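You operate a simulated robot arm through the tools that you are given. There is no shell and no other tool.

The job below is to be done with a simulated robot arm. You get a single attempt, and the scene is never put back.

TASK
Drop the worn pad in the reject bin and seat the green one.

Only the result counts: the job must be done as asked and must still hold three seconds after the hand-in. Knocking over, shifting, dropping, spilling or breaking anything else fails it.

THE ROBOT
A 7-joint arm with a two-finger parallel gripper, fixed in place. Base frame: the origin is at the foot of the arm, x ahead of it, y to its left, z up. Lengths are in cm, angles in rad, forces in N, time in s.
Its first joint turns from -2.304 to 2.304 rad. Payload 3.91 kg.
The TCP is the grasp point between the finger pads, 3 cm short of the fingertips. In the tool frame z runs along the fingers and y along their closing line. The gripper opens to 11 cm. The fingers are 2 cm wide and 1 cm thick; the gripper's body (4.8 by 11.2 cm) begins 5.5 cm behind the TCP.
Orientation is that of the tool frame in the base frame, as a unit quaternion [w, x, y, z]. With the fingers straight down and closing along the base's y, the tool's x points along the base's -x, its y along +y and its z along -z.

THE INTERFACE
- The arm moves only by the tool nudge_tool. Its argument "deltas" is one flat list of numbers, 7 for each row, row after row: the shift along the tool's x, y, z in cm, then the turn, a rotation vector about the tool's x, y, z in rad, then the opening, from 0 (shut) to 1 (fully open). In form: [dx, dy, dz, wx, wy, wz, gripper, dx, dy, dz, wx, wy, wz, gripper, ...]. A call has 1 to 20 rows; each row shifts and turns the commanded pose from where the row before left it, along the tool's axes as they then stand. Rows are played at 5 a second. More than 5 cm and 0.15 rad between two rows, or a gripper value outside its range, and nothing of the call is played. A pose out of reach is approached as far as the arm can. The call stops where the force on the tool passes 40 N (or 10 N more than at its start, if that is more) or the arm is blocked; 0.2 s more then pass. The fingers move at their own pace (about 10.8 cm/s each) and stop on an object; they squeeze with about 37 N. The grip force told is the motor's: it shows also when the fingers shut on nothing. Time passes only in rows, and 0.2 s behind the last, so rows that do not move let the fingers close. It gives the time, the measured TCP pose, the force on the tool (base axes), the opening and the grip force at its end, in the units of the frame above (readings bear some noise), with the torque about the TCP (base axes, N m) and any sound that the robot's microphone picked up, and new pictures: "show" is both (left out), scene, wrist or none.
- Cameras (640 x 400 px; columns grow to the right, rows downward): "scene" is fixed at [39.32, -50.06, 161.05]; the picture's right is [0.47, -0.88, 0.00], its down [-0.76, -0.40, -0.52] and it looks along [0.46, 0.24, -0.86] (base axes); focal length 352 px, centre (320, 200). "wrist" rides on the gripper at [7.2, 1.7, -10.3] in the tool frame; the picture's right is [-0.23, 0.97, 0.00], its down [-0.76, -0.18, -0.62] and it looks along [-0.61, -0.14, 0.78] (tool axes); focal length 222 px, centre (320, 200). There is no depth. A picture from a camera that has moved, and an enlarged one, comes with that camera's place and axes in the base frame and with its lens. The place of the scene camera against the robot may be out by one fixed shift of up to 1.2 cm in any direction.
- close_up(camera, box): a new picture of the part [left, top, right, bottom] of that camera's present view, enlarged. The clock stands still meanwhile.
- finish_job(): hands the job in; it is judged then, once.

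Places have to be worked out from the pictures, the camera data and where the tool is seen. Open the gripper and draw the arm clear of the work before you hand the job in, unless the task says otherwise.

The tools are called as name(argument=value, ...) on one line, values as JSON. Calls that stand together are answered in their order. nudge_tool: Moves the arm, as the interface text tells. Its arguments: {"type":"object","properties":{"deltas":{"type":"array"},"show":{"type":"string","enum":["both","scene","wrist","none"]}},"required":["deltas"]} The other tools are called the same way: close_up (camera, box) takes an enlarged picture of a part of a camera's view; finish_job () hands the job in.

At the start:

```text
t: 0.0
position: [63.85, -19.06, 122.61]
tool_rot: [0.001, 0.0, 1.0, 0.0]
force: [0.2, 0.3, -0.3]
torque: [0.03, 0.0, 0.01]
gripper_width: 10.98
grip_force: 0.1
```

scene: 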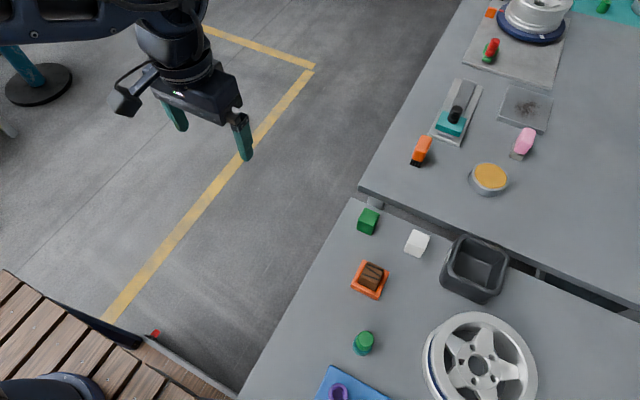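
wrist: 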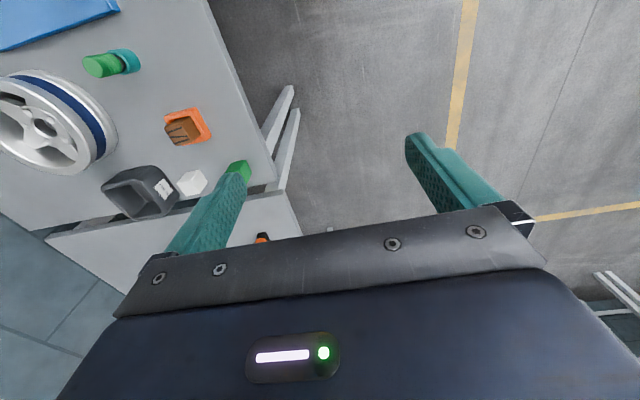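

I start by looking closely at the work area: there seems to be an orange holder with a brown (worn) pad, a green block, a white block, and a grey bin on the near table.

close_up(camera="scene", box=[320, 190, 540, 327])

close_up(camera="scene", box=[300, 270, 508, 400])

close_up(camera="scene", box=[390, 60, 582, 180])

close_up(camera="wrist", box=[80, 80, 272, 200])

```text
2.91 times, centred on (430, 258) of scene
camera zoom: at [39.32, -50.06, 161.05], right [0.47, -0.88, 0.0], down [-0.76, -0.4, -0.52], along [0.46, 0.24, -0.86], focal length 1024 px, centre (0, 30)
```

zoom: 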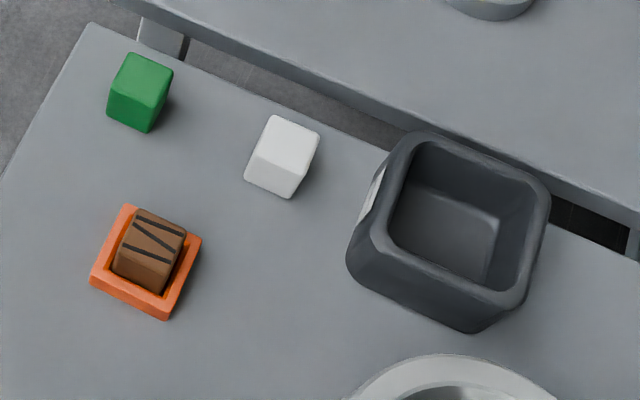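

```text
3.08 times, centred on (404, 335) of scene
camera zoom: at [39.32, -50.06, 161.05], right [0.47, -0.88, 0.0], down [-0.76, -0.4, -0.52], along [0.46, 0.24, -0.86], focal length 1083 px, centre (62, -215)
```

zoom: 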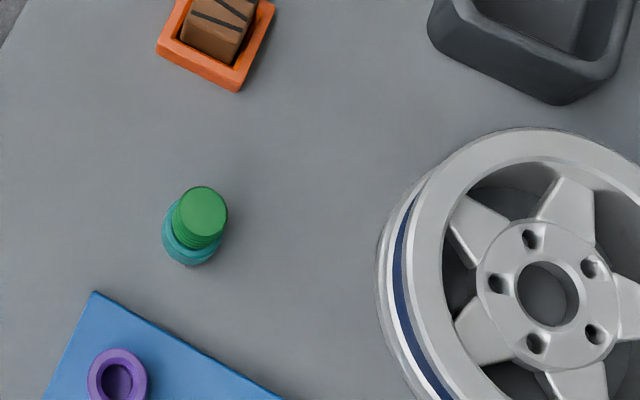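

```text
3.33 times, centred on (486, 120) of scene
camera zoom: at [39.32, -50.06, 161.05], right [0.47, -0.88, 0.0], down [-0.76, -0.4, -0.52], along [0.46, 0.24, -0.86], focal length 1174 px, centre (-233, 467)
```

zoom: 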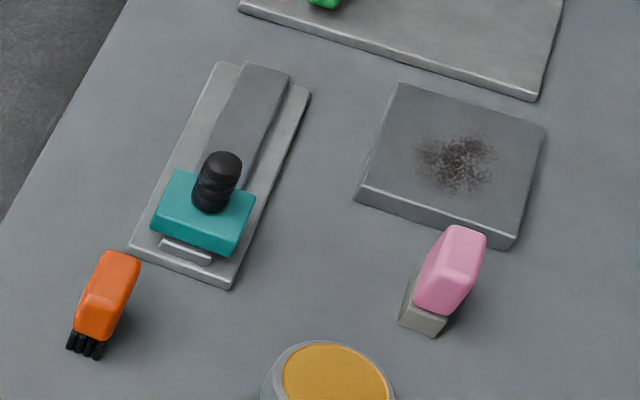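

```text
3.33 times, centred on (176, 140) of wrist
camera zoom: at [56.69, -17.49, 132.82], right [0.23, 0.97, 0.0], down [0.76, -0.18, 0.62], along [0.61, -0.14, -0.78], focal length 740 px, centre (800, 400)
```

zoom: 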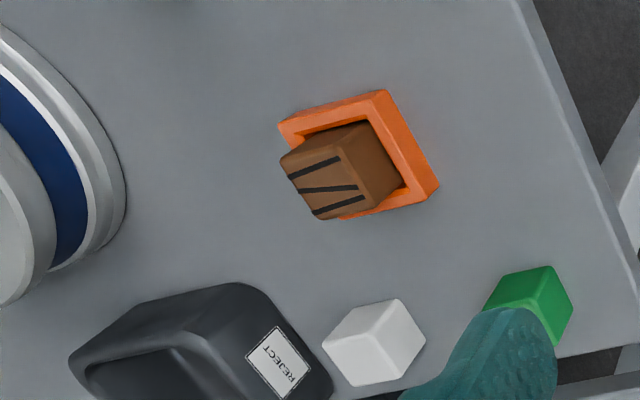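

The worn brown pad sits in an orange socket, with a loose green block, a white block and a REJECT bin near it; triangulation gives the table at about z 83–85, the socket near (67, -48). I move the tool high over the area to get a better wrist view.

nudge_tool(deltas=[-0.3, -4.1, 1.1, 0, 0, 0, 1, -0.3, -4.1, 1.1, 0, 0, 0, 1, -0.3, -4.1, 1.1, 0, 0, 0, 1, -0.3, -4.1, 1.1, 0, 0, 0, 1, -0.3, -4.1, 1.1, 0, 0, 0, 1, -0.3, -4.1, 1.1, 0, 0, 0, 1, -0.3, -4.1, 1.1, 0, 0, 0, 1, 0, 0, 0, 0, 0, 0, 1, 0, 0, 0, 0, 0, 0, 1])

```text
t: 2.0
position: [66.03, -47.64, 114.93]
tool_rot: [0.0, 0.0, 1.0, 0.001]
force: [-0.3, 0.0, 0.3]
torque: [-0.02, 0.02, -0.02]
gripper_width: 11.0
grip_force: 0.1
camera wrist: at [58.82, -46.07, 125.15], right [0.23, 0.97, 0.0], down [0.76, -0.18, 0.62], along [0.61, -0.14, -0.78], focal length 222 px, centre (320, 200)
```

scene: 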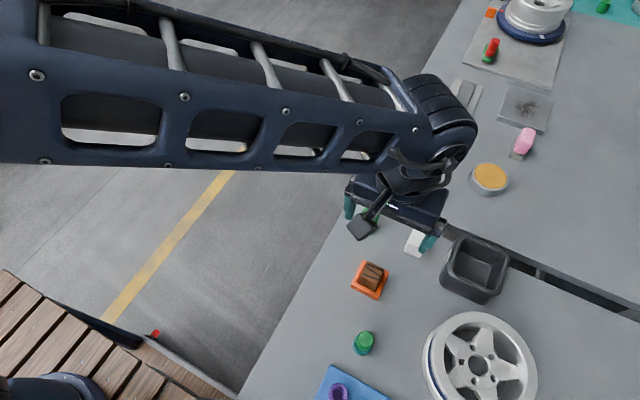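
wrist: 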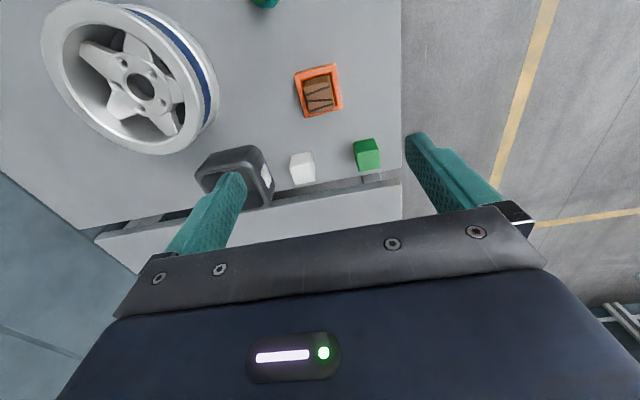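

The wrist camera now sees everything; I enlarge the relevant parts to measure positions and yaw.

close_up(camera="wrist", box=[272, 50, 400, 130])

close_up(camera="wrist", box=[272, 120, 400, 200])

close_up(camera="wrist", box=[180, 130, 308, 210])

```text
5.00 times, centred on (336, 90) of wrist
camera zoom: at [58.82, -46.07, 125.15], right [0.23, 0.97, 0.0], down [0.76, -0.18, 0.62], along [0.61, -0.14, -0.78], focal length 1111 px, centre (240, 750)
```

zoom: 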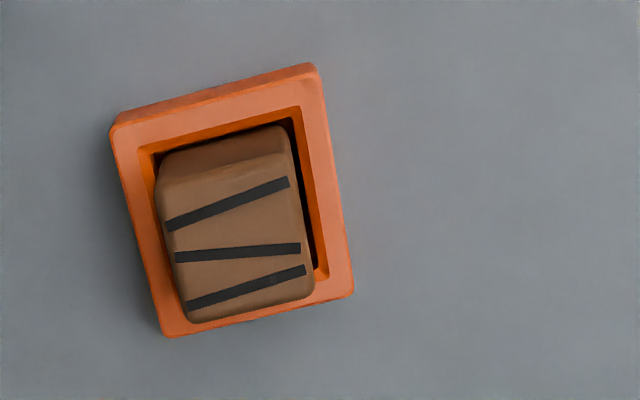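

```text
5.00 times, centred on (336, 160) of wrist
camera zoom: at [58.82, -46.07, 125.15], right [0.23, 0.97, 0.0], down [0.76, -0.18, 0.62], along [0.61, -0.14, -0.78], focal length 1111 px, centre (240, 400)
```

zoom: 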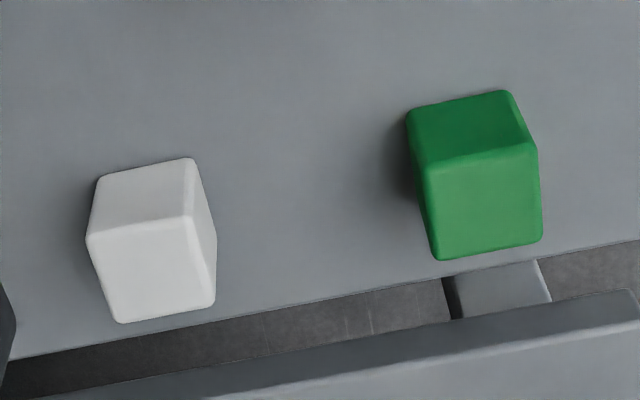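

```text
5.00 times, centred on (244, 170) of wrist
camera zoom: at [58.82, -46.07, 125.15], right [0.23, 0.97, 0.0], down [0.76, -0.18, 0.62], along [0.61, -0.14, -0.78], focal length 1111 px, centre (700, 350)
```

zoom: 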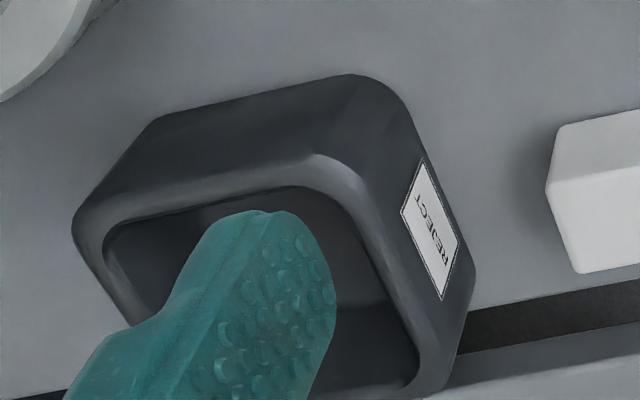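

The socket and both blocks are nearly square to the base axes: socket centre ≈ (67.3, -48.2), worn pad about 4 cm square standing ~1.5 cm above the rim, green block ≈ (80.2, -41.9), bin ≈ (78–80, -67). I descend partway over the socket to refine heights by parallax.

nudge_tool(deltas=[-0.3, -0.15, 3.75, 0, 0, 0, 1, -0.3, -0.15, 3.75, 0, 0, 0, 1, -0.3, -0.15, 3.75, 0, 0, 0, 1, -0.4, -0.15, 3.75, 0, 0, 0, 1, 0, 0, 0, 0, 0, 0, 1, 0, 0, 0, 0, 0, 0, 1])

```text
t: 3.4
position: [67.18, -48.48, 99.85]
tool_rot: [0.0, -0.001, 1.0, 0.0]
force: [0.3, 0.8, -0.6]
torque: [-0.03, 0.02, -0.03]
gripper_width: 11.01
grip_force: 0.0
camera wrist: at [60.11, -46.82, 110.12], right [0.23, 0.97, 0.0], down [0.76, -0.18, 0.62], along [0.61, -0.14, -0.78], focal length 222 px, centre (320, 200)
```

scene: 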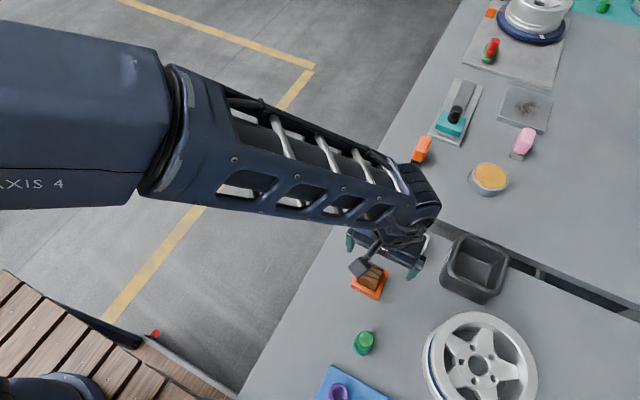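
wrist: 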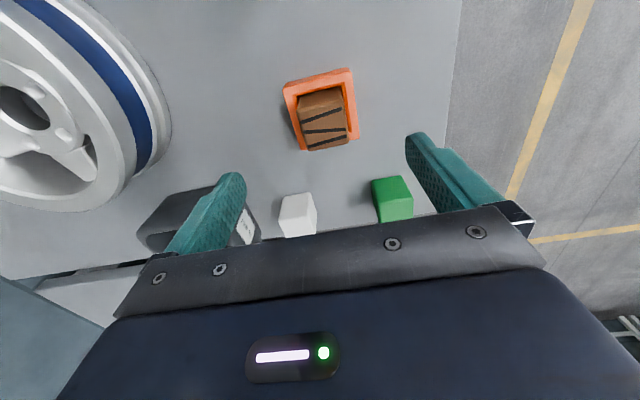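

The socket and pad are centred below the fingers; I zoom in for measurement.

close_up(camera="wrist", box=[256, 60, 384, 140])

close_up(camera="wrist", box=[272, 160, 432, 260])

close_up(camera="wrist", box=[256, 110, 352, 170])

```text
5.00 times, centred on (320, 100) of wrist
camera zoom: at [60.11, -46.82, 110.12], right [0.23, 0.97, 0.0], down [0.76, -0.18, 0.62], along [0.61, -0.14, -0.78], focal length 1111 px, centre (320, 700)
```

zoom: 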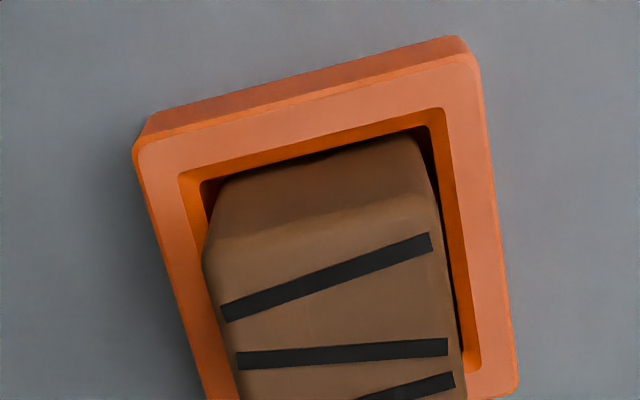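

```text
4.00 times, centred on (352, 210) of wrist
camera zoom: at [60.11, -46.82, 110.12], right [0.23, 0.97, 0.0], down [0.76, -0.18, 0.62], along [0.61, -0.14, -0.78], focal length 888 px, centre (192, 160)
```

zoom: 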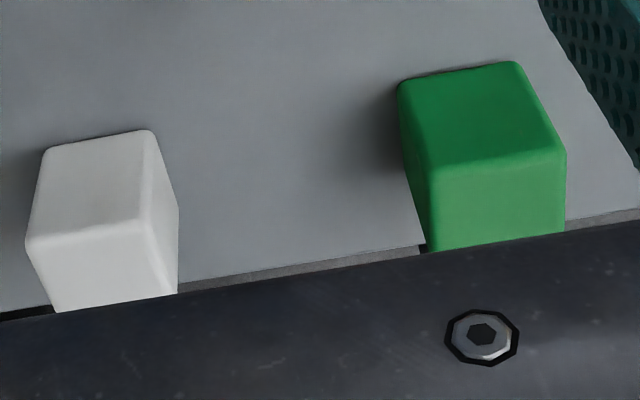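

```text
6.67 times, centred on (304, 140) of wrist
camera zoom: at [60.11, -46.82, 110.12], right [0.23, 0.97, 0.0], down [0.76, -0.18, 0.62], along [0.61, -0.14, -0.78], focal length 1481 px, centre (427, 600)
```

zoom: 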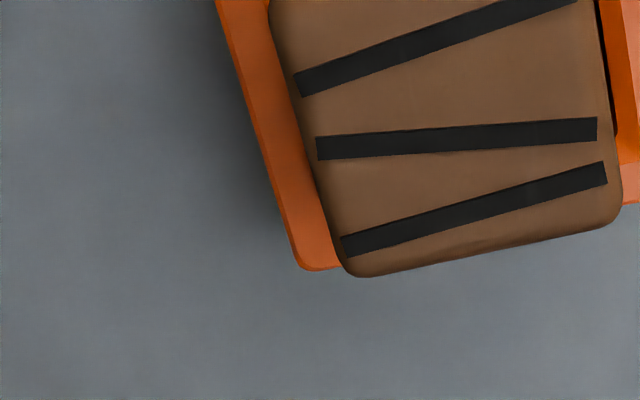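

Two-view parallax puts the socket rim at z ≈ 88.6, pad top ≈ 91.1, table ≈ 86, pad centre ≈ (67.1, -48.1). I descend to TCP z ≈ 94 and look again.

nudge_tool(deltas=[0.05, 0.15, 3, 0, 0, 0, 1, 0.05, 0.1, 2.9, 0, 0, 0, 1, 0, 0, 0, 0, 0, 0, 1, 0, 0, 0, 0, 0, 0, 1])

close_up(camera="wrist", box=[220, 60, 444, 200])

close_up(camera="scene", box=[320, 210, 448, 290])

```text
t: 4.4
position: [67.27, -48.12, 93.8]
tool_rot: [0.0, 0.0, 1.0, 0.0]
force: [0.1, -0.2, -0.5]
torque: [0.01, -0.02, 0.0]
gripper_width: 10.99
grip_force: 0.1
camera wrist: at [59.97, -46.54, 104.22], right [0.23, 0.97, 0.0], down [0.76, -0.18, 0.62], along [0.61, -0.14, -0.78], focal length 222 px, centre (320, 200)
```

scene: 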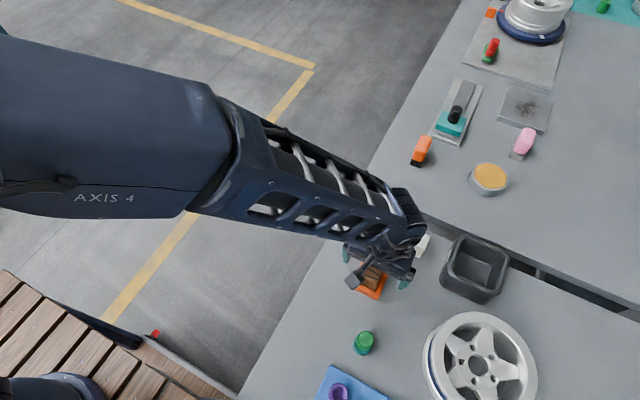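
wrist: 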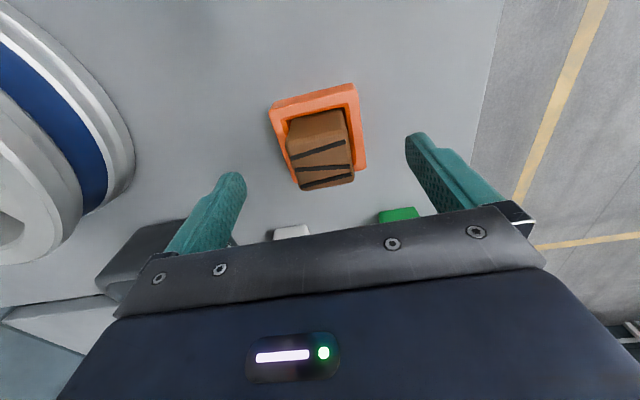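

```text
2.86 times, centred on (332, 130) of wrist
camera zoom: at [59.97, -46.54, 104.22], right [0.23, 0.97, 0.0], down [0.76, -0.18, 0.62], along [0.61, -0.14, -0.78], focal length 635 px, centre (286, 400)
```

zoom: 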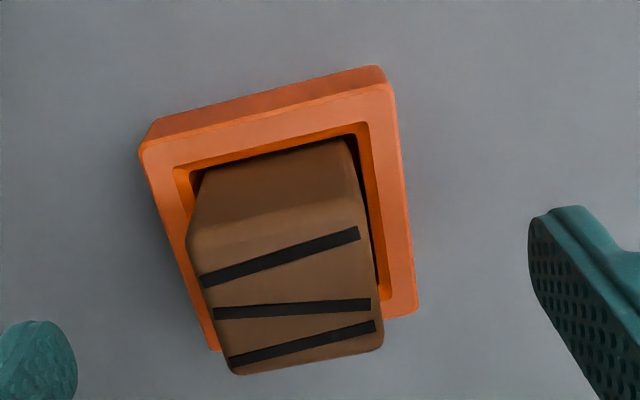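

```text
5.00 times, centred on (384, 250) of scene
camera zoom: at [39.32, -50.06, 161.05], right [0.47, -0.88, 0.0], down [-0.76, -0.4, -0.52], along [0.46, 0.24, -0.86], focal length 1760 px, centre (0, -50)
```

zoom: 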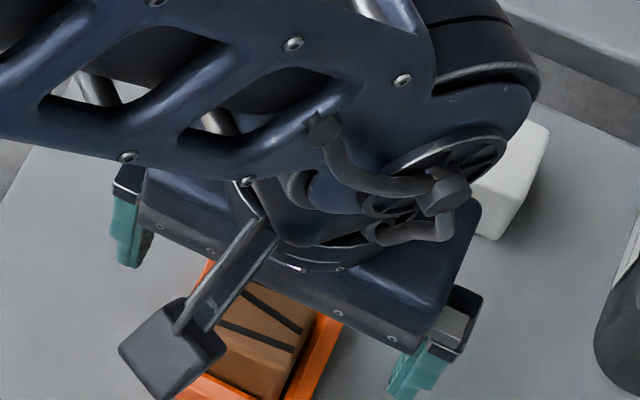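

Refined: rim z ≈ 88.1, pad top ≈ 90.9, pad centre ≈ (67.2, -48.15), directly under the TCP. I go down 1.9 cm so the fingertips stay about 1 cm above the rim, then close on the pad.

nudge_tool(deltas=[0, 0, 1.0, 0, 0, 0, 1, 0, 0, 0.9, 0, 0, 0, 1, 0, 0, 0, 0, 0, 0, 1, 0, 0, 0, 0, 0, 0, 0, 0, 0, 0, 0, 0, 0, 0, 0, 0, 0, 0, 0, 0, 0, 0, 0, 0, 0, 0, 0, 0])

close_up(camera="wrist", box=[220, 60, 444, 200])

```text
t: 6.0
position: [67.2, -48.02, 92.08]
tool_rot: [0.0, 0.0, 1.0, 0.001]
force: [-2.4, 18.0, 1.4]
torque: [0.44, 0.0, -0.01]
gripper_width: 3.92
grip_force: 37.3
camera wrist: at [59.98, -46.42, 102.31], right [0.23, 0.97, 0.0], down [0.76, -0.18, 0.62], along [0.61, -0.14, -0.78], focal length 222 px, centre (320, 200)
```

scene: 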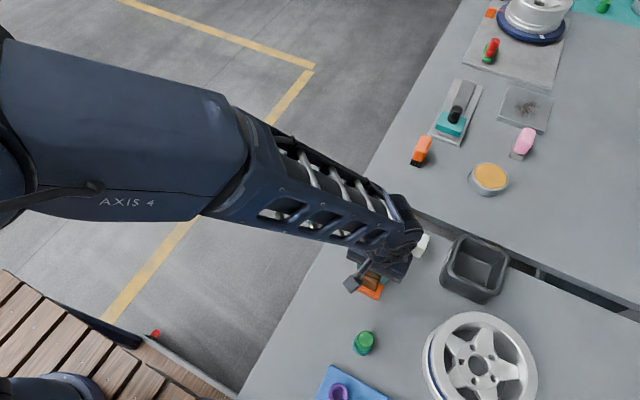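
wrist: 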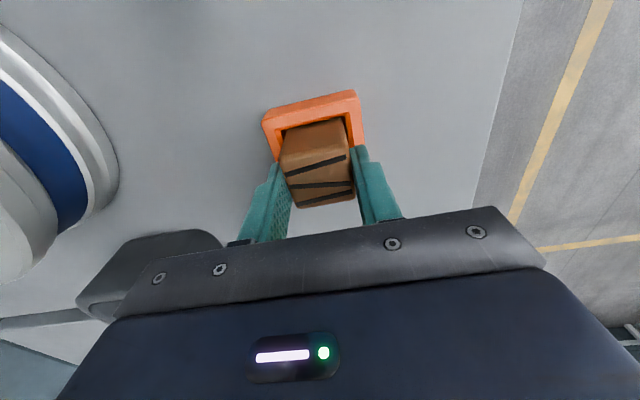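

```text
2.86 times, centred on (332, 130) of wrist
camera zoom: at [59.98, -46.42, 102.31], right [0.23, 0.97, 0.0], down [0.76, -0.18, 0.62], along [0.61, -0.14, -0.78], focal length 635 px, centre (286, 400)
```

zoom: 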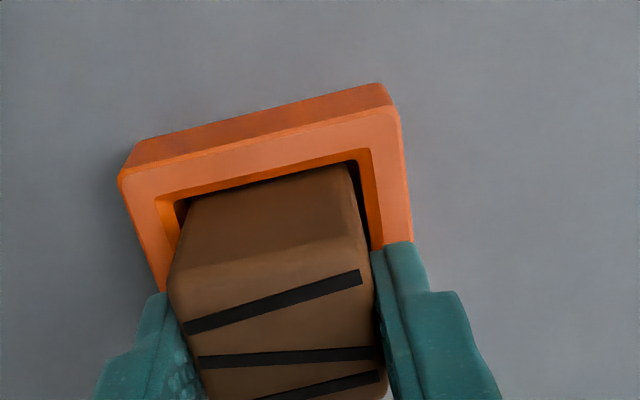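

The grip holds (3.92 cm wide) but there's an 18 N sideways load in +y: the pad is being pressed against the pocket's -y wall. I shift the tool slightly to +y to relieve it before lifting.

nudge_tool(deltas=[0, 0.1, 0, 0, 0, 0, 0, 0, 0.1, 0, 0, 0, 0, 0, 0, 0, 0, 0, 0, 0, 0], show="none")

```text
t: 6.8
position: [67.22, -48.06, 92.07]
tool_rot: [0.0, 0.001, 1.0, 0.0]
force: [0.4, 2.5, -4.7]
torque: [-0.03, 0.05, 0.15]
gripper_width: 3.94
grip_force: 36.6
```

The side load dropped to ~2.5 N, so the pad is free of the wall. I lift straight up slowly while watching the force.

nudge_tool(deltas=[0, 0, -0.4, 0, 0, 0, 0, 0, 0, -0.4, 0, 0, 0, 0, 0, 0, -0.6, 0, 0, 0, 0, 0, 0, -0.8, 0, 0, 0, 0, 0, 0, 0, 0, 0, 0, 0])

close_up(camera="wrist", box=[220, 60, 444, 200])

```text
t: 8.0
position: [67.22, -47.88, 94.28]
tool_rot: [0.0, 0.0, 1.0, 0.0]
force: [0.0, 0.1, -1.0]
torque: [0.02, -0.01, 0.01]
gripper_width: 3.94
grip_force: 37.2
camera wrist: at [60.03, -46.32, 104.55], right [0.23, 0.97, 0.0], down [0.76, -0.18, 0.62], along [0.61, -0.14, -0.78], focal length 222 px, centre (320, 200)
```

scene: 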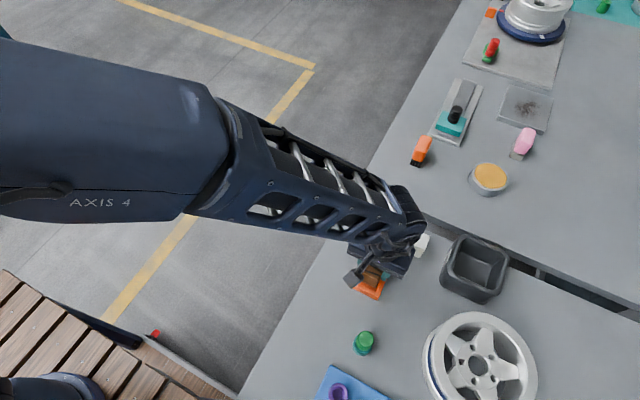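
wrist: 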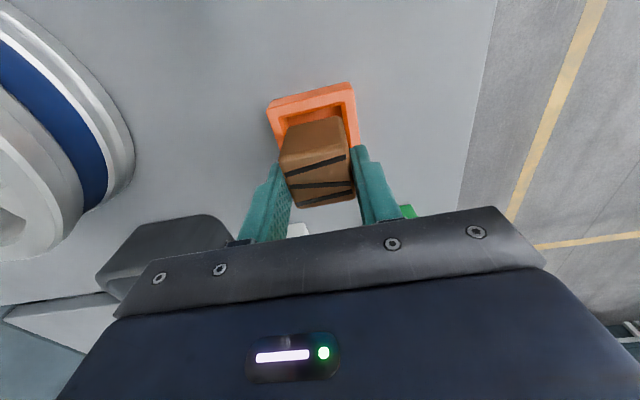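

```text
2.86 times, centred on (332, 130) of wrist
camera zoom: at [60.03, -46.32, 104.55], right [0.23, 0.97, 0.0], down [0.76, -0.18, 0.62], along [0.61, -0.14, -0.78], focal length 635 px, centre (286, 400)
```

zoom: 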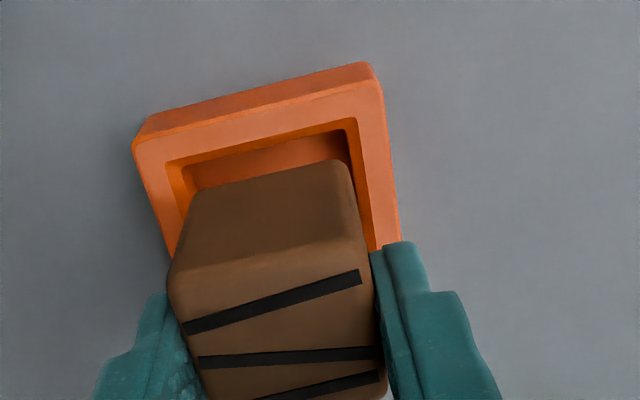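

The pad is lifting cleanly out of the pocket with the socket unmoved. I raise it to a travel height.

nudge_tool(deltas=[0, 0, -3, 0, 0, 0, 0, 0, 0, -4, 0, 0, 0, 0, 0, 0, -4, 0, 0, 0, 0, 0, 0, -3, 0, 0, 0, 0, 0, 0, 0, 0, 0, 0, 0, 0, 0, 0, 0, 0, 0, 0])

close_up(camera="wrist", box=[100, 120, 260, 220])

close_up(camera="scene", box=[400, 210, 528, 310])

close_up(camera="wrist", box=[220, 50, 444, 190])

```text
t: 9.4
position: [67.35, -48.0, 108.27]
tool_rot: [0.001, 0.0, 1.0, 0.0]
force: [0.3, 0.6, -1.8]
torque: [-0.02, -0.03, -0.02]
gripper_width: 3.95
grip_force: 37.0
camera wrist: at [60.06, -46.3, 118.55], right [0.23, 0.97, 0.0], down [0.76, -0.18, 0.62], along [0.61, -0.14, -0.78], focal length 222 px, centre (320, 200)
```

scene: 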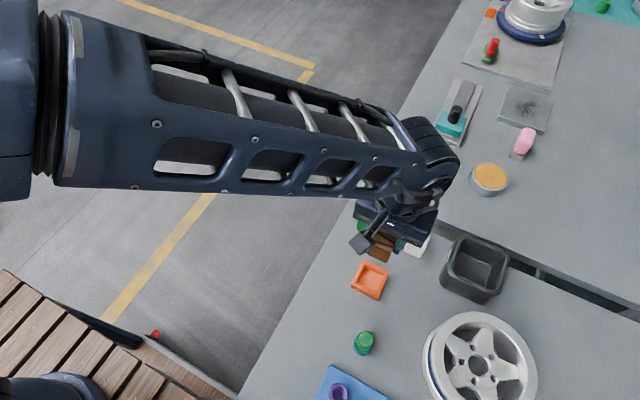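
wrist: 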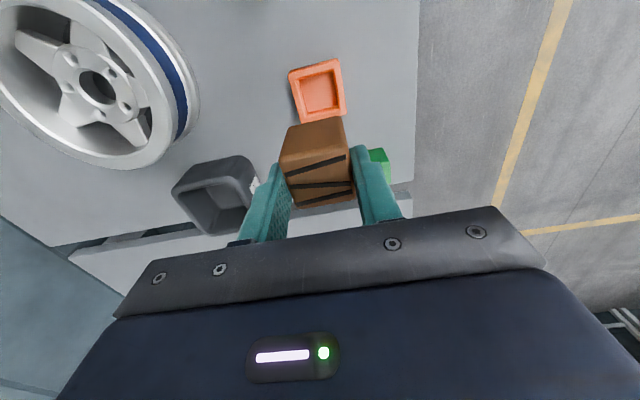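

```text
4.00 times, centred on (180, 170) of wrist
camera zoom: at [60.06, -46.3, 118.55], right [0.23, 0.97, 0.0], down [0.76, -0.18, 0.62], along [0.61, -0.14, -0.78], focal length 888 px, centre (880, 320)
```

zoom: 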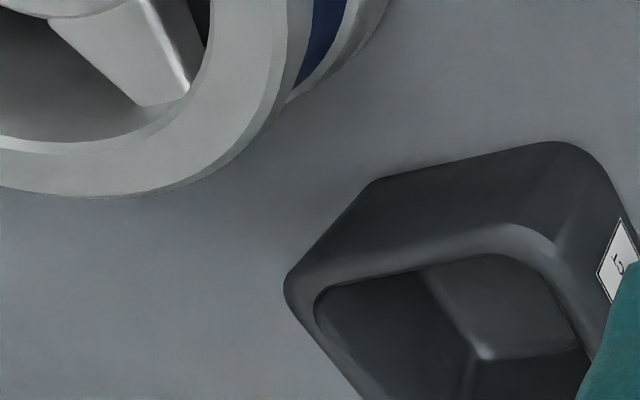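

```text
4.00 times, centred on (464, 260) of scene
camera zoom: at [39.32, -50.06, 161.05], right [0.47, -0.88, 0.0], down [-0.76, -0.4, -0.52], along [0.46, 0.24, -0.86], focal length 1408 px, centre (-256, -40)
```

zoom: 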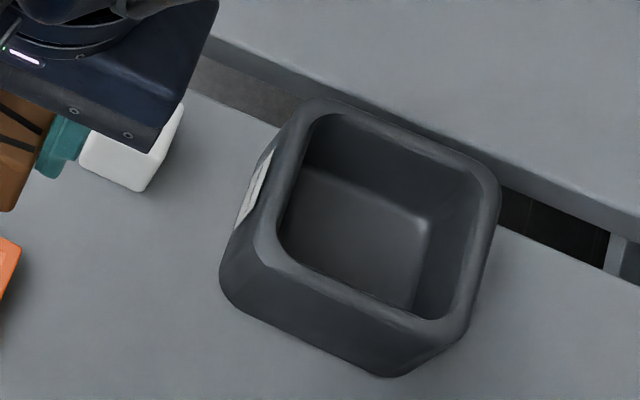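

```text
2.86 times, centred on (332, 120) of wrist
camera zoom: at [60.06, -46.3, 118.55], right [0.23, 0.97, 0.0], down [0.76, -0.18, 0.62], along [0.61, -0.14, -0.78], focal length 635 px, centre (286, 429)
```

zoom: 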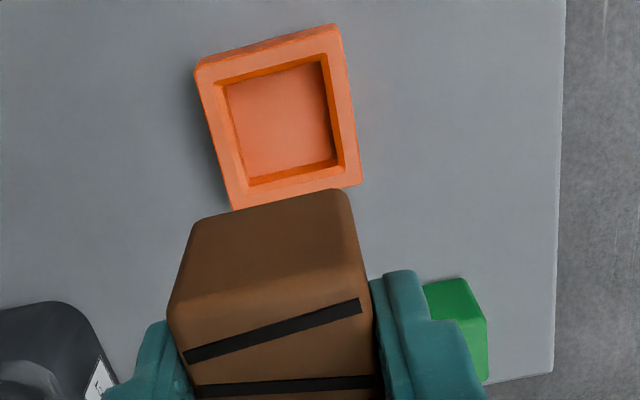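

Socket is empty and in place; the bin's rim is at z ≈ 94 with its centre ≈ (78.2, -66.1), inner opening ≈ 8.3 cm, so it is near the arm's reach limit. I travel at height towards its near half, (77, -65), and check how far the arm gets.

nudge_tool(deltas=[-1.96, -3.42, 0, 0, 0, 0, 0, -1.96, -3.42, 0, 0, 0, 0, 0, -1.96, -3.42, 0, 0, 0, 0, 0, -1.96, -3.42, 0, 0, 0, 0, 0, -1.96, -3.42, 0, 0, 0, 0, 0, 0, 0, 0, 0, 0, 0, 0, 0, 0, 0, 0, 0, 0, 0])

close_up(camera="scene", box=[380, 190, 540, 310])

close_up(camera="wrist", box=[220, 60, 444, 220])

```text
t: 11.0
position: [76.95, -65.17, 108.21]
tool_rot: [0.0, 0.0, 1.0, 0.001]
force: [-0.5, 0.0, 0.1]
torque: [0.01, 0.0, 0.0]
gripper_width: 3.95
grip_force: 36.9
camera wrist: at [69.85, -63.45, 118.52], right [0.23, 0.97, 0.0], down [0.76, -0.18, 0.62], along [0.61, -0.14, -0.78], focal length 222 px, centre (320, 200)
```

scene: 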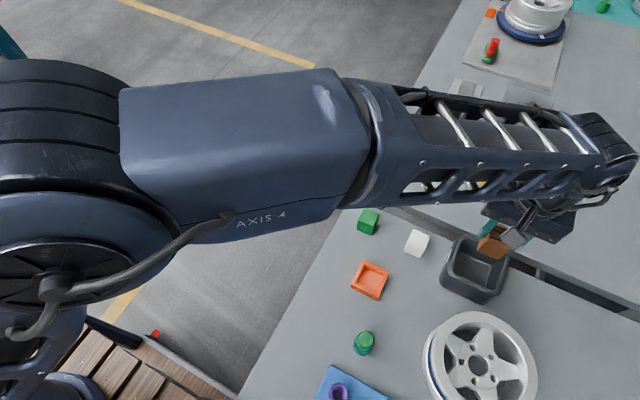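
wrist: 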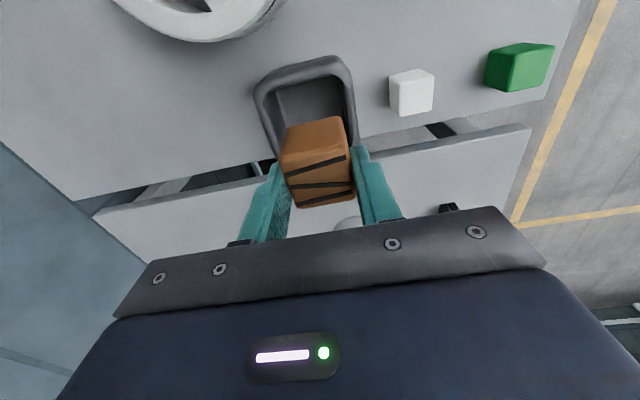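

```text
3.33 times, centred on (460, 250) of scene
camera zoom: at [39.32, -50.06, 161.05], right [0.47, -0.88, 0.0], down [-0.76, -0.4, -0.52], along [0.46, 0.24, -0.86], focal length 1174 px, centre (-147, 33)
```

zoom: 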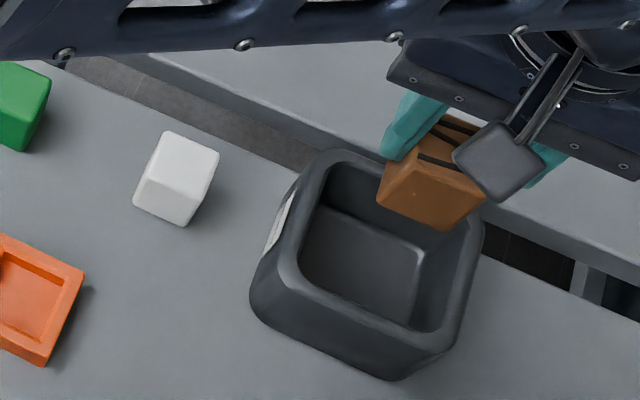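

```text
2.50 times, centred on (332, 140) of wrist
camera zoom: at [69.85, -63.45, 118.52], right [0.23, 0.97, 0.0], down [0.76, -0.18, 0.62], along [0.61, -0.14, -0.78], focal length 555 px, centre (290, 350)
```

zoom: 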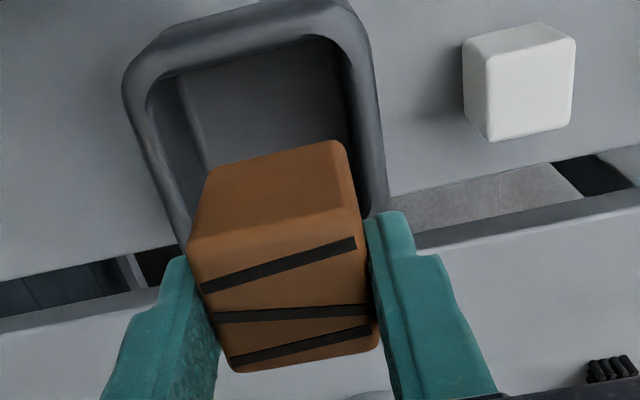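

The arm reaches it fine with the tool vertical. The inner opening measures y ≈ -62.5 to -70.4, from x ≈ 74.4, so I centre better to (77.7, -66.4) and lower until the fingertips are just above the rim.

nudge_tool(deltas=[-0.7, -1.35, 0, 0, 0, 0, 0, 0, 0, 3, 0, 0, 0, 0, 0, 0, 3, 0, 0, 0, 0, 0, 0, 2.5, 0, 0, 0, 0, 0, 0, 0, 0, 0, 0, 0, 0, 0, 0, 0, 0, 0, 0])

close_up(camera="scene", box=[380, 190, 540, 310])

close_up(camera="wrist", box=[220, 60, 444, 220])

```text
t: 12.4
position: [77.8, -66.36, 99.66]
tool_rot: [0.0, 0.0, 1.0, -0.001]
force: [-0.8, 0.3, -0.7]
torque: [-0.03, 0.01, -0.01]
gripper_width: 3.94
grip_force: 37.2
camera wrist: at [70.48, -64.77, 109.97], right [0.23, 0.97, 0.0], down [0.76, -0.18, 0.62], along [0.61, -0.14, -0.78], focal length 222 px, centre (320, 200)
```

scene: 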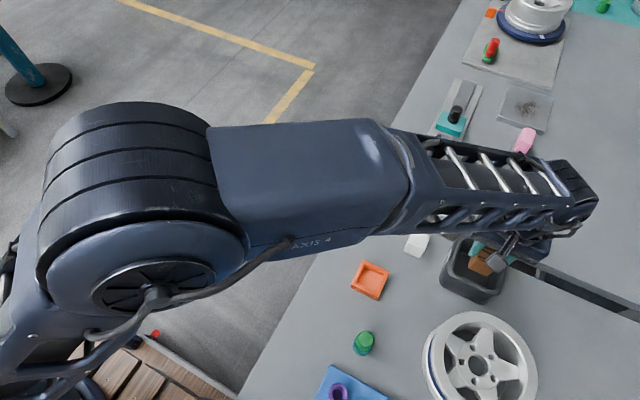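
wrist: 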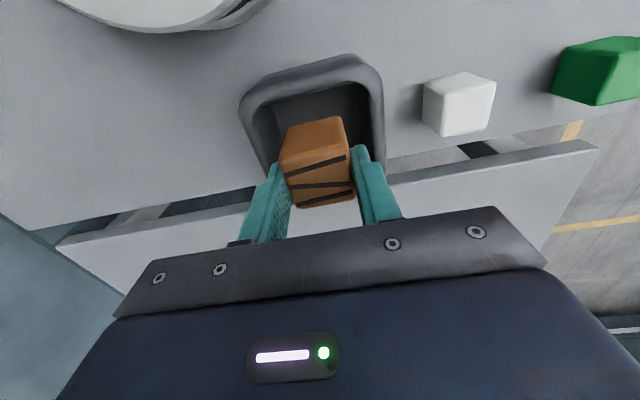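

```text
3.33 times, centred on (460, 250) of scene
camera zoom: at [39.32, -50.06, 161.05], right [0.47, -0.88, 0.0], down [-0.76, -0.4, -0.52], along [0.46, 0.24, -0.86], focal length 1174 px, centre (-147, 33)
```

zoom: 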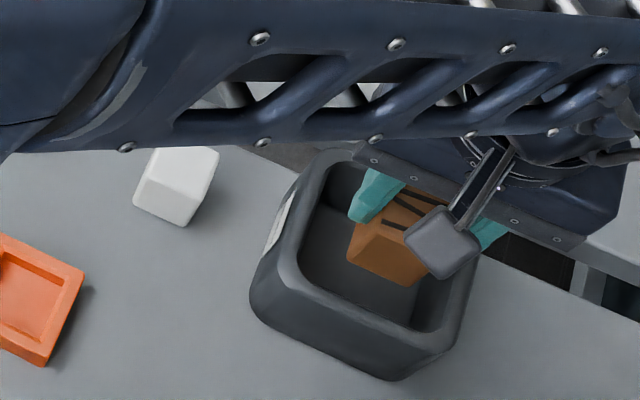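

```text
2.50 times, centred on (332, 140) of wrist
camera zoom: at [70.48, -64.77, 109.97], right [0.23, 0.97, 0.0], down [0.76, -0.18, 0.62], along [0.61, -0.14, -0.78], focal length 555 px, centre (290, 350)
```

zoom: 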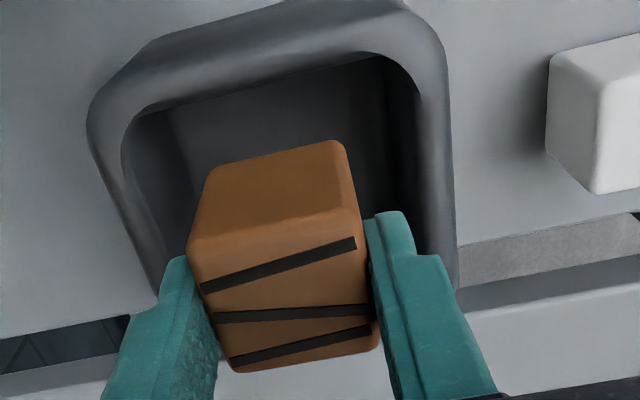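

The pad is centred over the opening. I lower another 3.8 cm so the pad is well inside the bin (fingers clear of the walls by ~1 cm), checking force.

nudge_tool(deltas=[0, -0.15, 1.3, 0, 0, 0, 0, 0, 0, 1.3, 0, 0, 0, 0, 0, 0, 1.2, 0, 0, 0, 0, 0, 0, 0, 0, 0, 0, 0, 0, 0, 0, 0, 0, 0, 0])

close_up(camera="wrist", box=[220, 60, 444, 220])

close_up(camera="scene", box=[380, 190, 540, 310])

```text
t: 13.6
position: [77.68, -66.61, 95.83]
tool_rot: [0.0, 0.0, 1.0, 0.0]
force: [0.2, 0.2, -1.1]
torque: [0.0, -0.02, -0.03]
gripper_width: 3.95
grip_force: 37.3
camera wrist: at [70.49, -64.94, 106.16], right [0.23, 0.97, 0.0], down [0.76, -0.18, 0.62], along [0.61, -0.14, -0.78], focal length 222 px, centre (320, 200)
```

scene: 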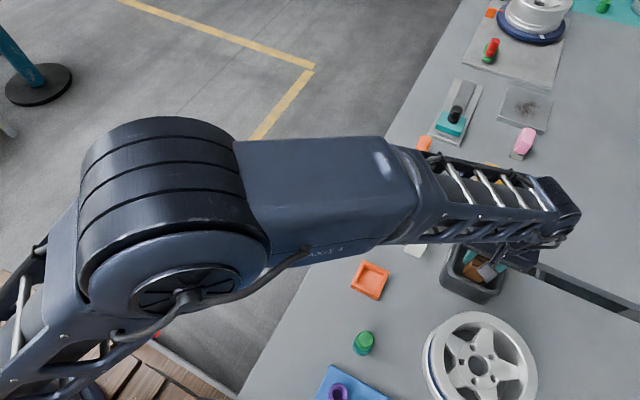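
wrist: 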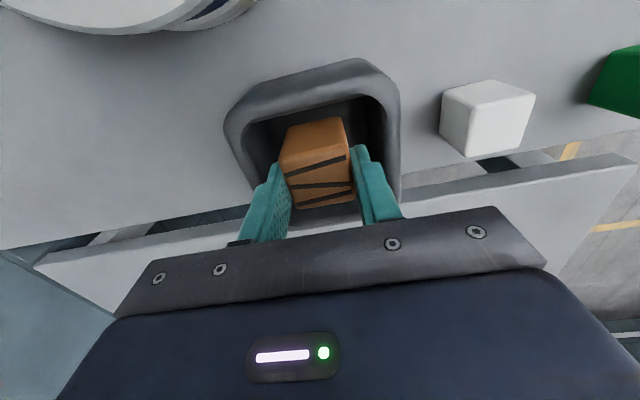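

```text
2.50 times, centred on (332, 140) of wrist
camera zoom: at [70.49, -64.94, 106.16], right [0.23, 0.97, 0.0], down [0.76, -0.18, 0.62], along [0.61, -0.14, -0.78], focal length 555 px, centre (290, 350)
```

zoom: 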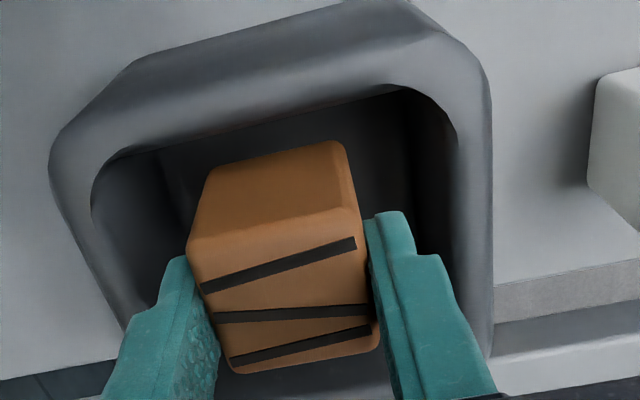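

```text
3.33 times, centred on (460, 250) of scene
camera zoom: at [39.32, -50.06, 161.05], right [0.47, -0.88, 0.0], down [-0.76, -0.4, -0.52], along [0.46, 0.24, -0.86], focal length 1174 px, centre (-147, 33)
```

zoom: 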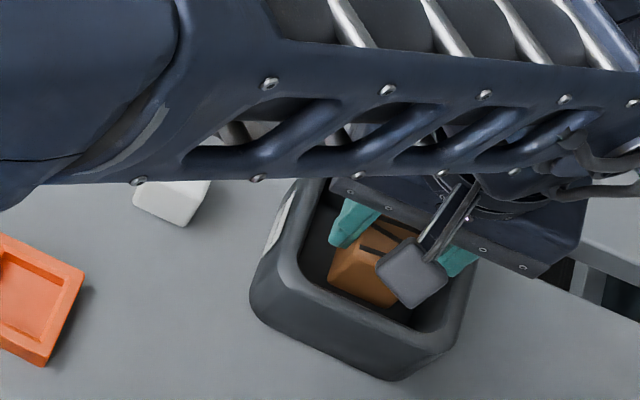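

The pad is inside the bin, fingers clear of the walls and no contact forces. I open just enough to release (≈5 cm) and let it fall, then rise straight up.

nudge_tool(deltas=[0, 0, 0, 0, 0, 0, 0.46, 0, 0, 0, 0, 0, 0, 0.46, 0, 0, 0, 0, 0, 0, 0.46, 0, 0, -1.5, 0, 0, 0, 0.46, 0, 0, -3, 0, 0, 0, 0.46, 0, 0, -4, 0, 0, 0, 0.46, 0, 0, -4, 0, 0, 0, 0.46, 0, 0, 0, 0, 0, 0, 0.46])

close_up(camera="wrist", box=[220, 40, 444, 200])

close_up(camera="scene", box=[380, 190, 540, 310])

```text
t: 15.4
position: [77.77, -66.63, 108.54]
tool_rot: [0.0, 0.0, 1.0, 0.0]
force: [-0.3, 0.8, -0.6]
torque: [0.01, 0.02, 0.01]
gripper_width: 5.05
grip_force: 0.0
camera wrist: at [70.5, -65.04, 118.81], right [0.23, 0.97, 0.0], down [0.76, -0.18, 0.62], along [0.61, -0.14, -0.78], focal length 222 px, centre (320, 200)
```

scene: 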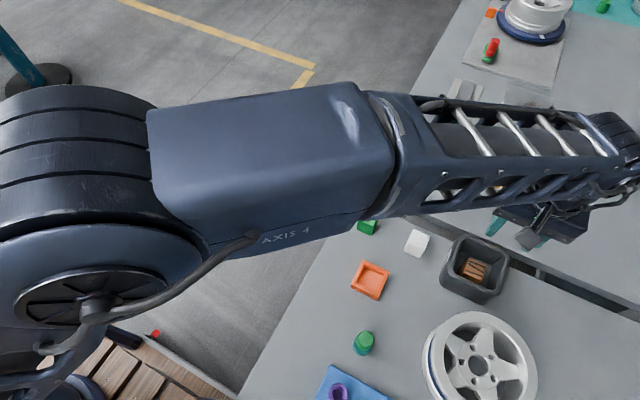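
wrist: 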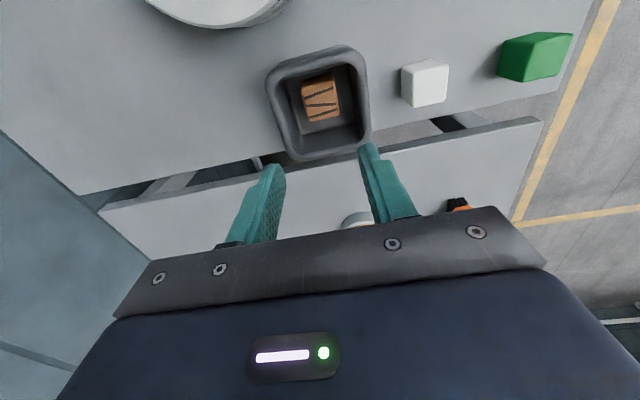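

```text
2.50 times, centred on (332, 120) of wrist
camera zoom: at [70.5, -65.04, 118.81], right [0.23, 0.97, 0.0], down [0.76, -0.18, 0.62], along [0.61, -0.14, -0.78], focal length 555 px, centre (290, 400)
```

zoom: 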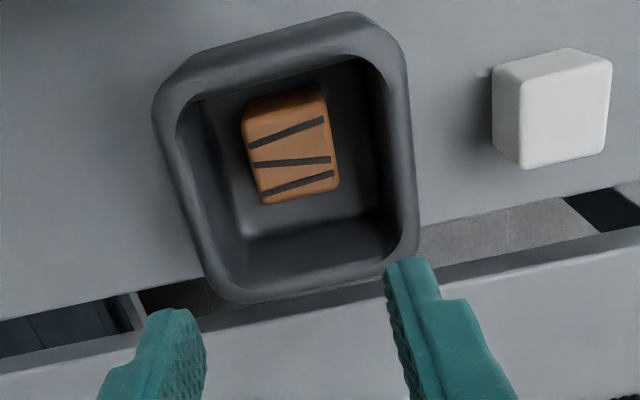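

```text
3.33 times, centred on (460, 250) of scene
camera zoom: at [39.32, -50.06, 161.05], right [0.47, -0.88, 0.0], down [-0.76, -0.4, -0.52], along [0.46, 0.24, -0.86], focal length 1174 px, centre (-147, 33)
```

zoom: 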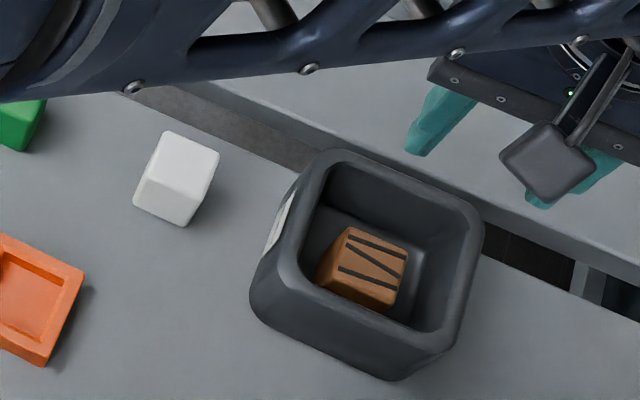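

The worn pad lies flat in the bin. Now I travel over to the green block (≈ (79.3, -42.1), top ≈ 90.3), opening the fingers fully on the way.

nudge_tool(deltas=[-0.275, 4.08, 0, 0, 0, 0, 0.46, -0.275, 4.08, 0, 0, 0, 0, 0.7, -0.275, 4.08, 0, 0, 0, 0, 1, -0.275, 4.08, 0, 0, 0, 0, 1, -0.275, 4.08, 0, 0, 0, 0, 1, -0.275, 4.06, 0, 0, 0, 0, 1, 0, 0, 3.5, 0, 0, 0, 1, 0, 0, 3.5, 0, 0, 0, 1, 0, 0, 0, 0, 0, 0, 1, 0, 0, 0, 0, 0, 0, 1])

close_up(camera="wrist", box=[220, 40, 444, 180])

close_up(camera="scene", box=[320, 190, 512, 310])

```text
t: 17.6
position: [79.43, -42.09, 101.62]
tool_rot: [0.0, -0.001, 1.0, 0.0]
force: [-0.4, -0.1, 0.3]
torque: [0.01, -0.02, 0.02]
gripper_width: 10.99
grip_force: 0.1
camera wrist: at [72.19, -40.5, 111.71], right [0.23, 0.97, 0.0], down [0.76, -0.18, 0.62], along [0.61, -0.14, -0.78], focal length 222 px, centre (320, 200)
```

scene: 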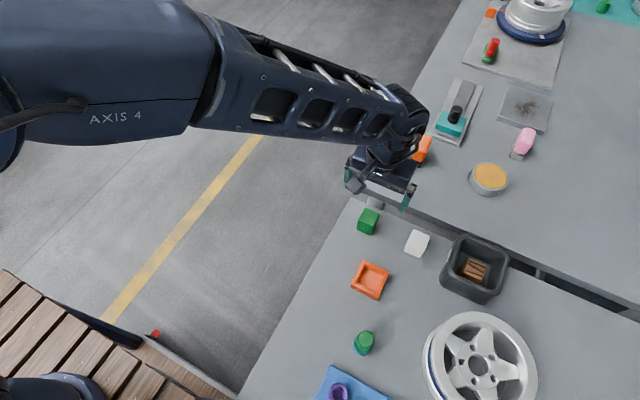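
wrist: 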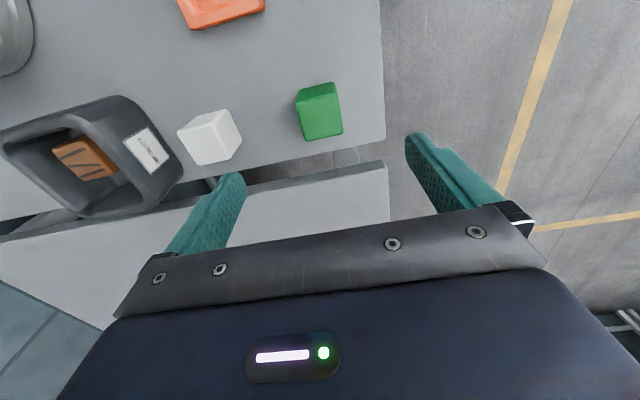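

```text
2.86 times, centred on (332, 110) of wrist
camera zoom: at [72.19, -40.5, 111.71], right [0.23, 0.97, 0.0], down [0.76, -0.18, 0.62], along [0.61, -0.14, -0.78], focal length 635 px, centre (286, 457)
```

zoom: 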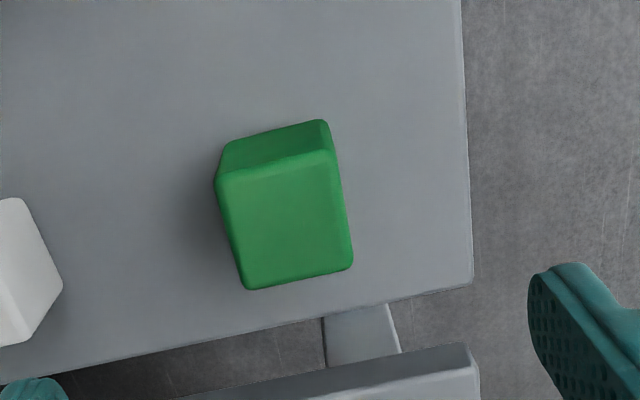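

```text
3.33 times, centred on (416, 250) of scene
camera zoom: at [39.32, -50.06, 161.05], right [0.47, -0.88, 0.0], down [-0.76, -0.4, -0.52], along [0.46, 0.24, -0.86], focal length 1174 px, centre (0, 33)
```

zoom: 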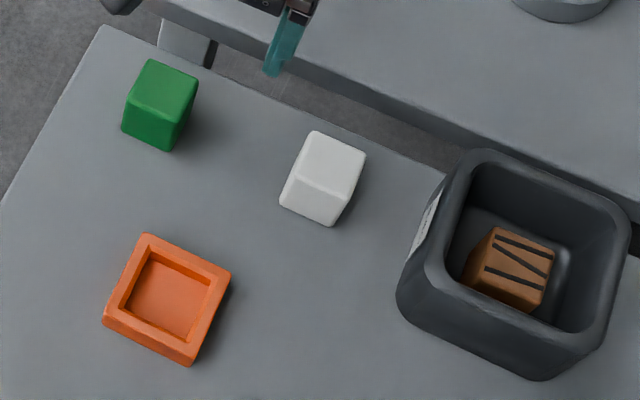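

Green block centre ≈ (79.25, -42.1), squared to the tool, top ≈ z 90.2. I descend to TCP z ≈ 91.4 (fingertips ~1.8 cm below its top, as with the worn pad) with fingers open.

nudge_tool(deltas=[0.05, 0, 3, 0, 0, 0, 1, 0.05, 0, 3, 0, 0, 0, 1, 0, 0, 2.1, 0, 0, 0, 1, 0, 0, 2.0, 0, 0, 0, 1, 0, 0, 0, 0, 0, 0, 1, 0, 0, 0, 0, 0, 0, 1])

close_up(camera="wrist", box=[220, 60, 444, 200])

```text
t: 19.0
position: [79.29, -42.18, 91.39]
tool_rot: [0.0, 0.001, 1.0, 0.0]
force: [-0.6, -0.8, 0.1]
torque: [0.03, 0.01, -0.01]
gripper_width: 11.0
grip_force: 0.1
camera wrist: at [72.08, -40.53, 101.67], right [0.23, 0.97, 0.0], down [0.76, -0.18, 0.62], along [0.61, -0.14, -0.78], focal length 222 px, centre (320, 200)
```

scene: 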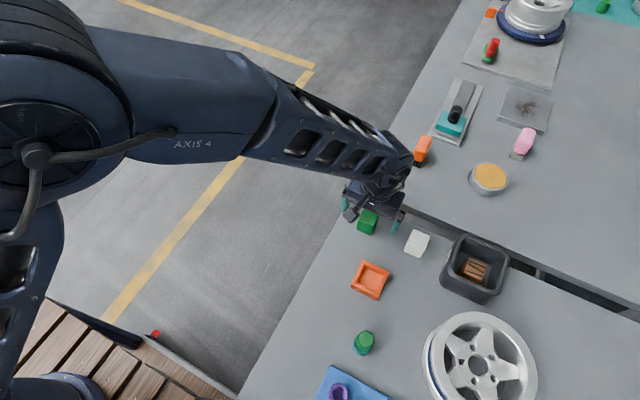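
wrist: 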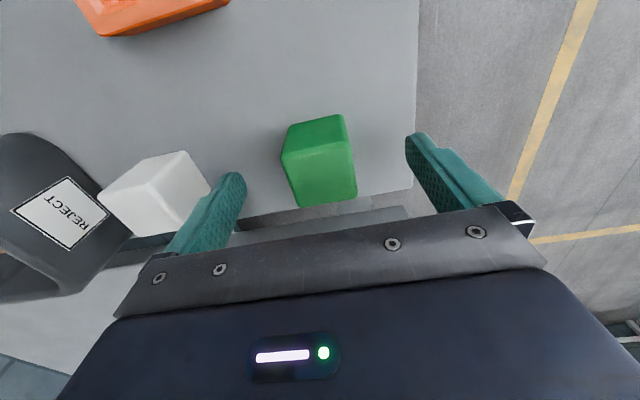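

```text
2.86 times, centred on (332, 130) of wrist
camera zoom: at [72.08, -40.53, 101.67], right [0.23, 0.97, 0.0], down [0.76, -0.18, 0.62], along [0.61, -0.14, -0.78], focal length 635 px, centre (286, 400)
```

zoom: 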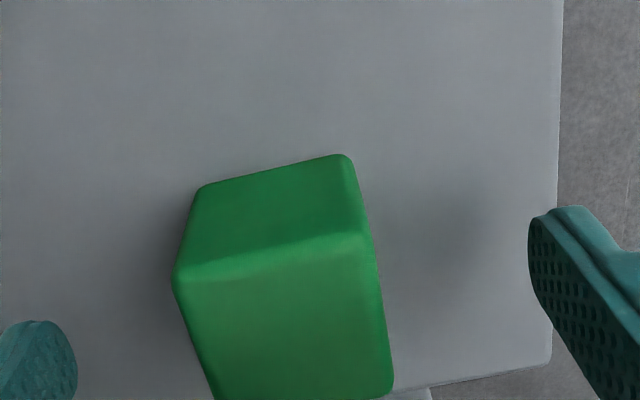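

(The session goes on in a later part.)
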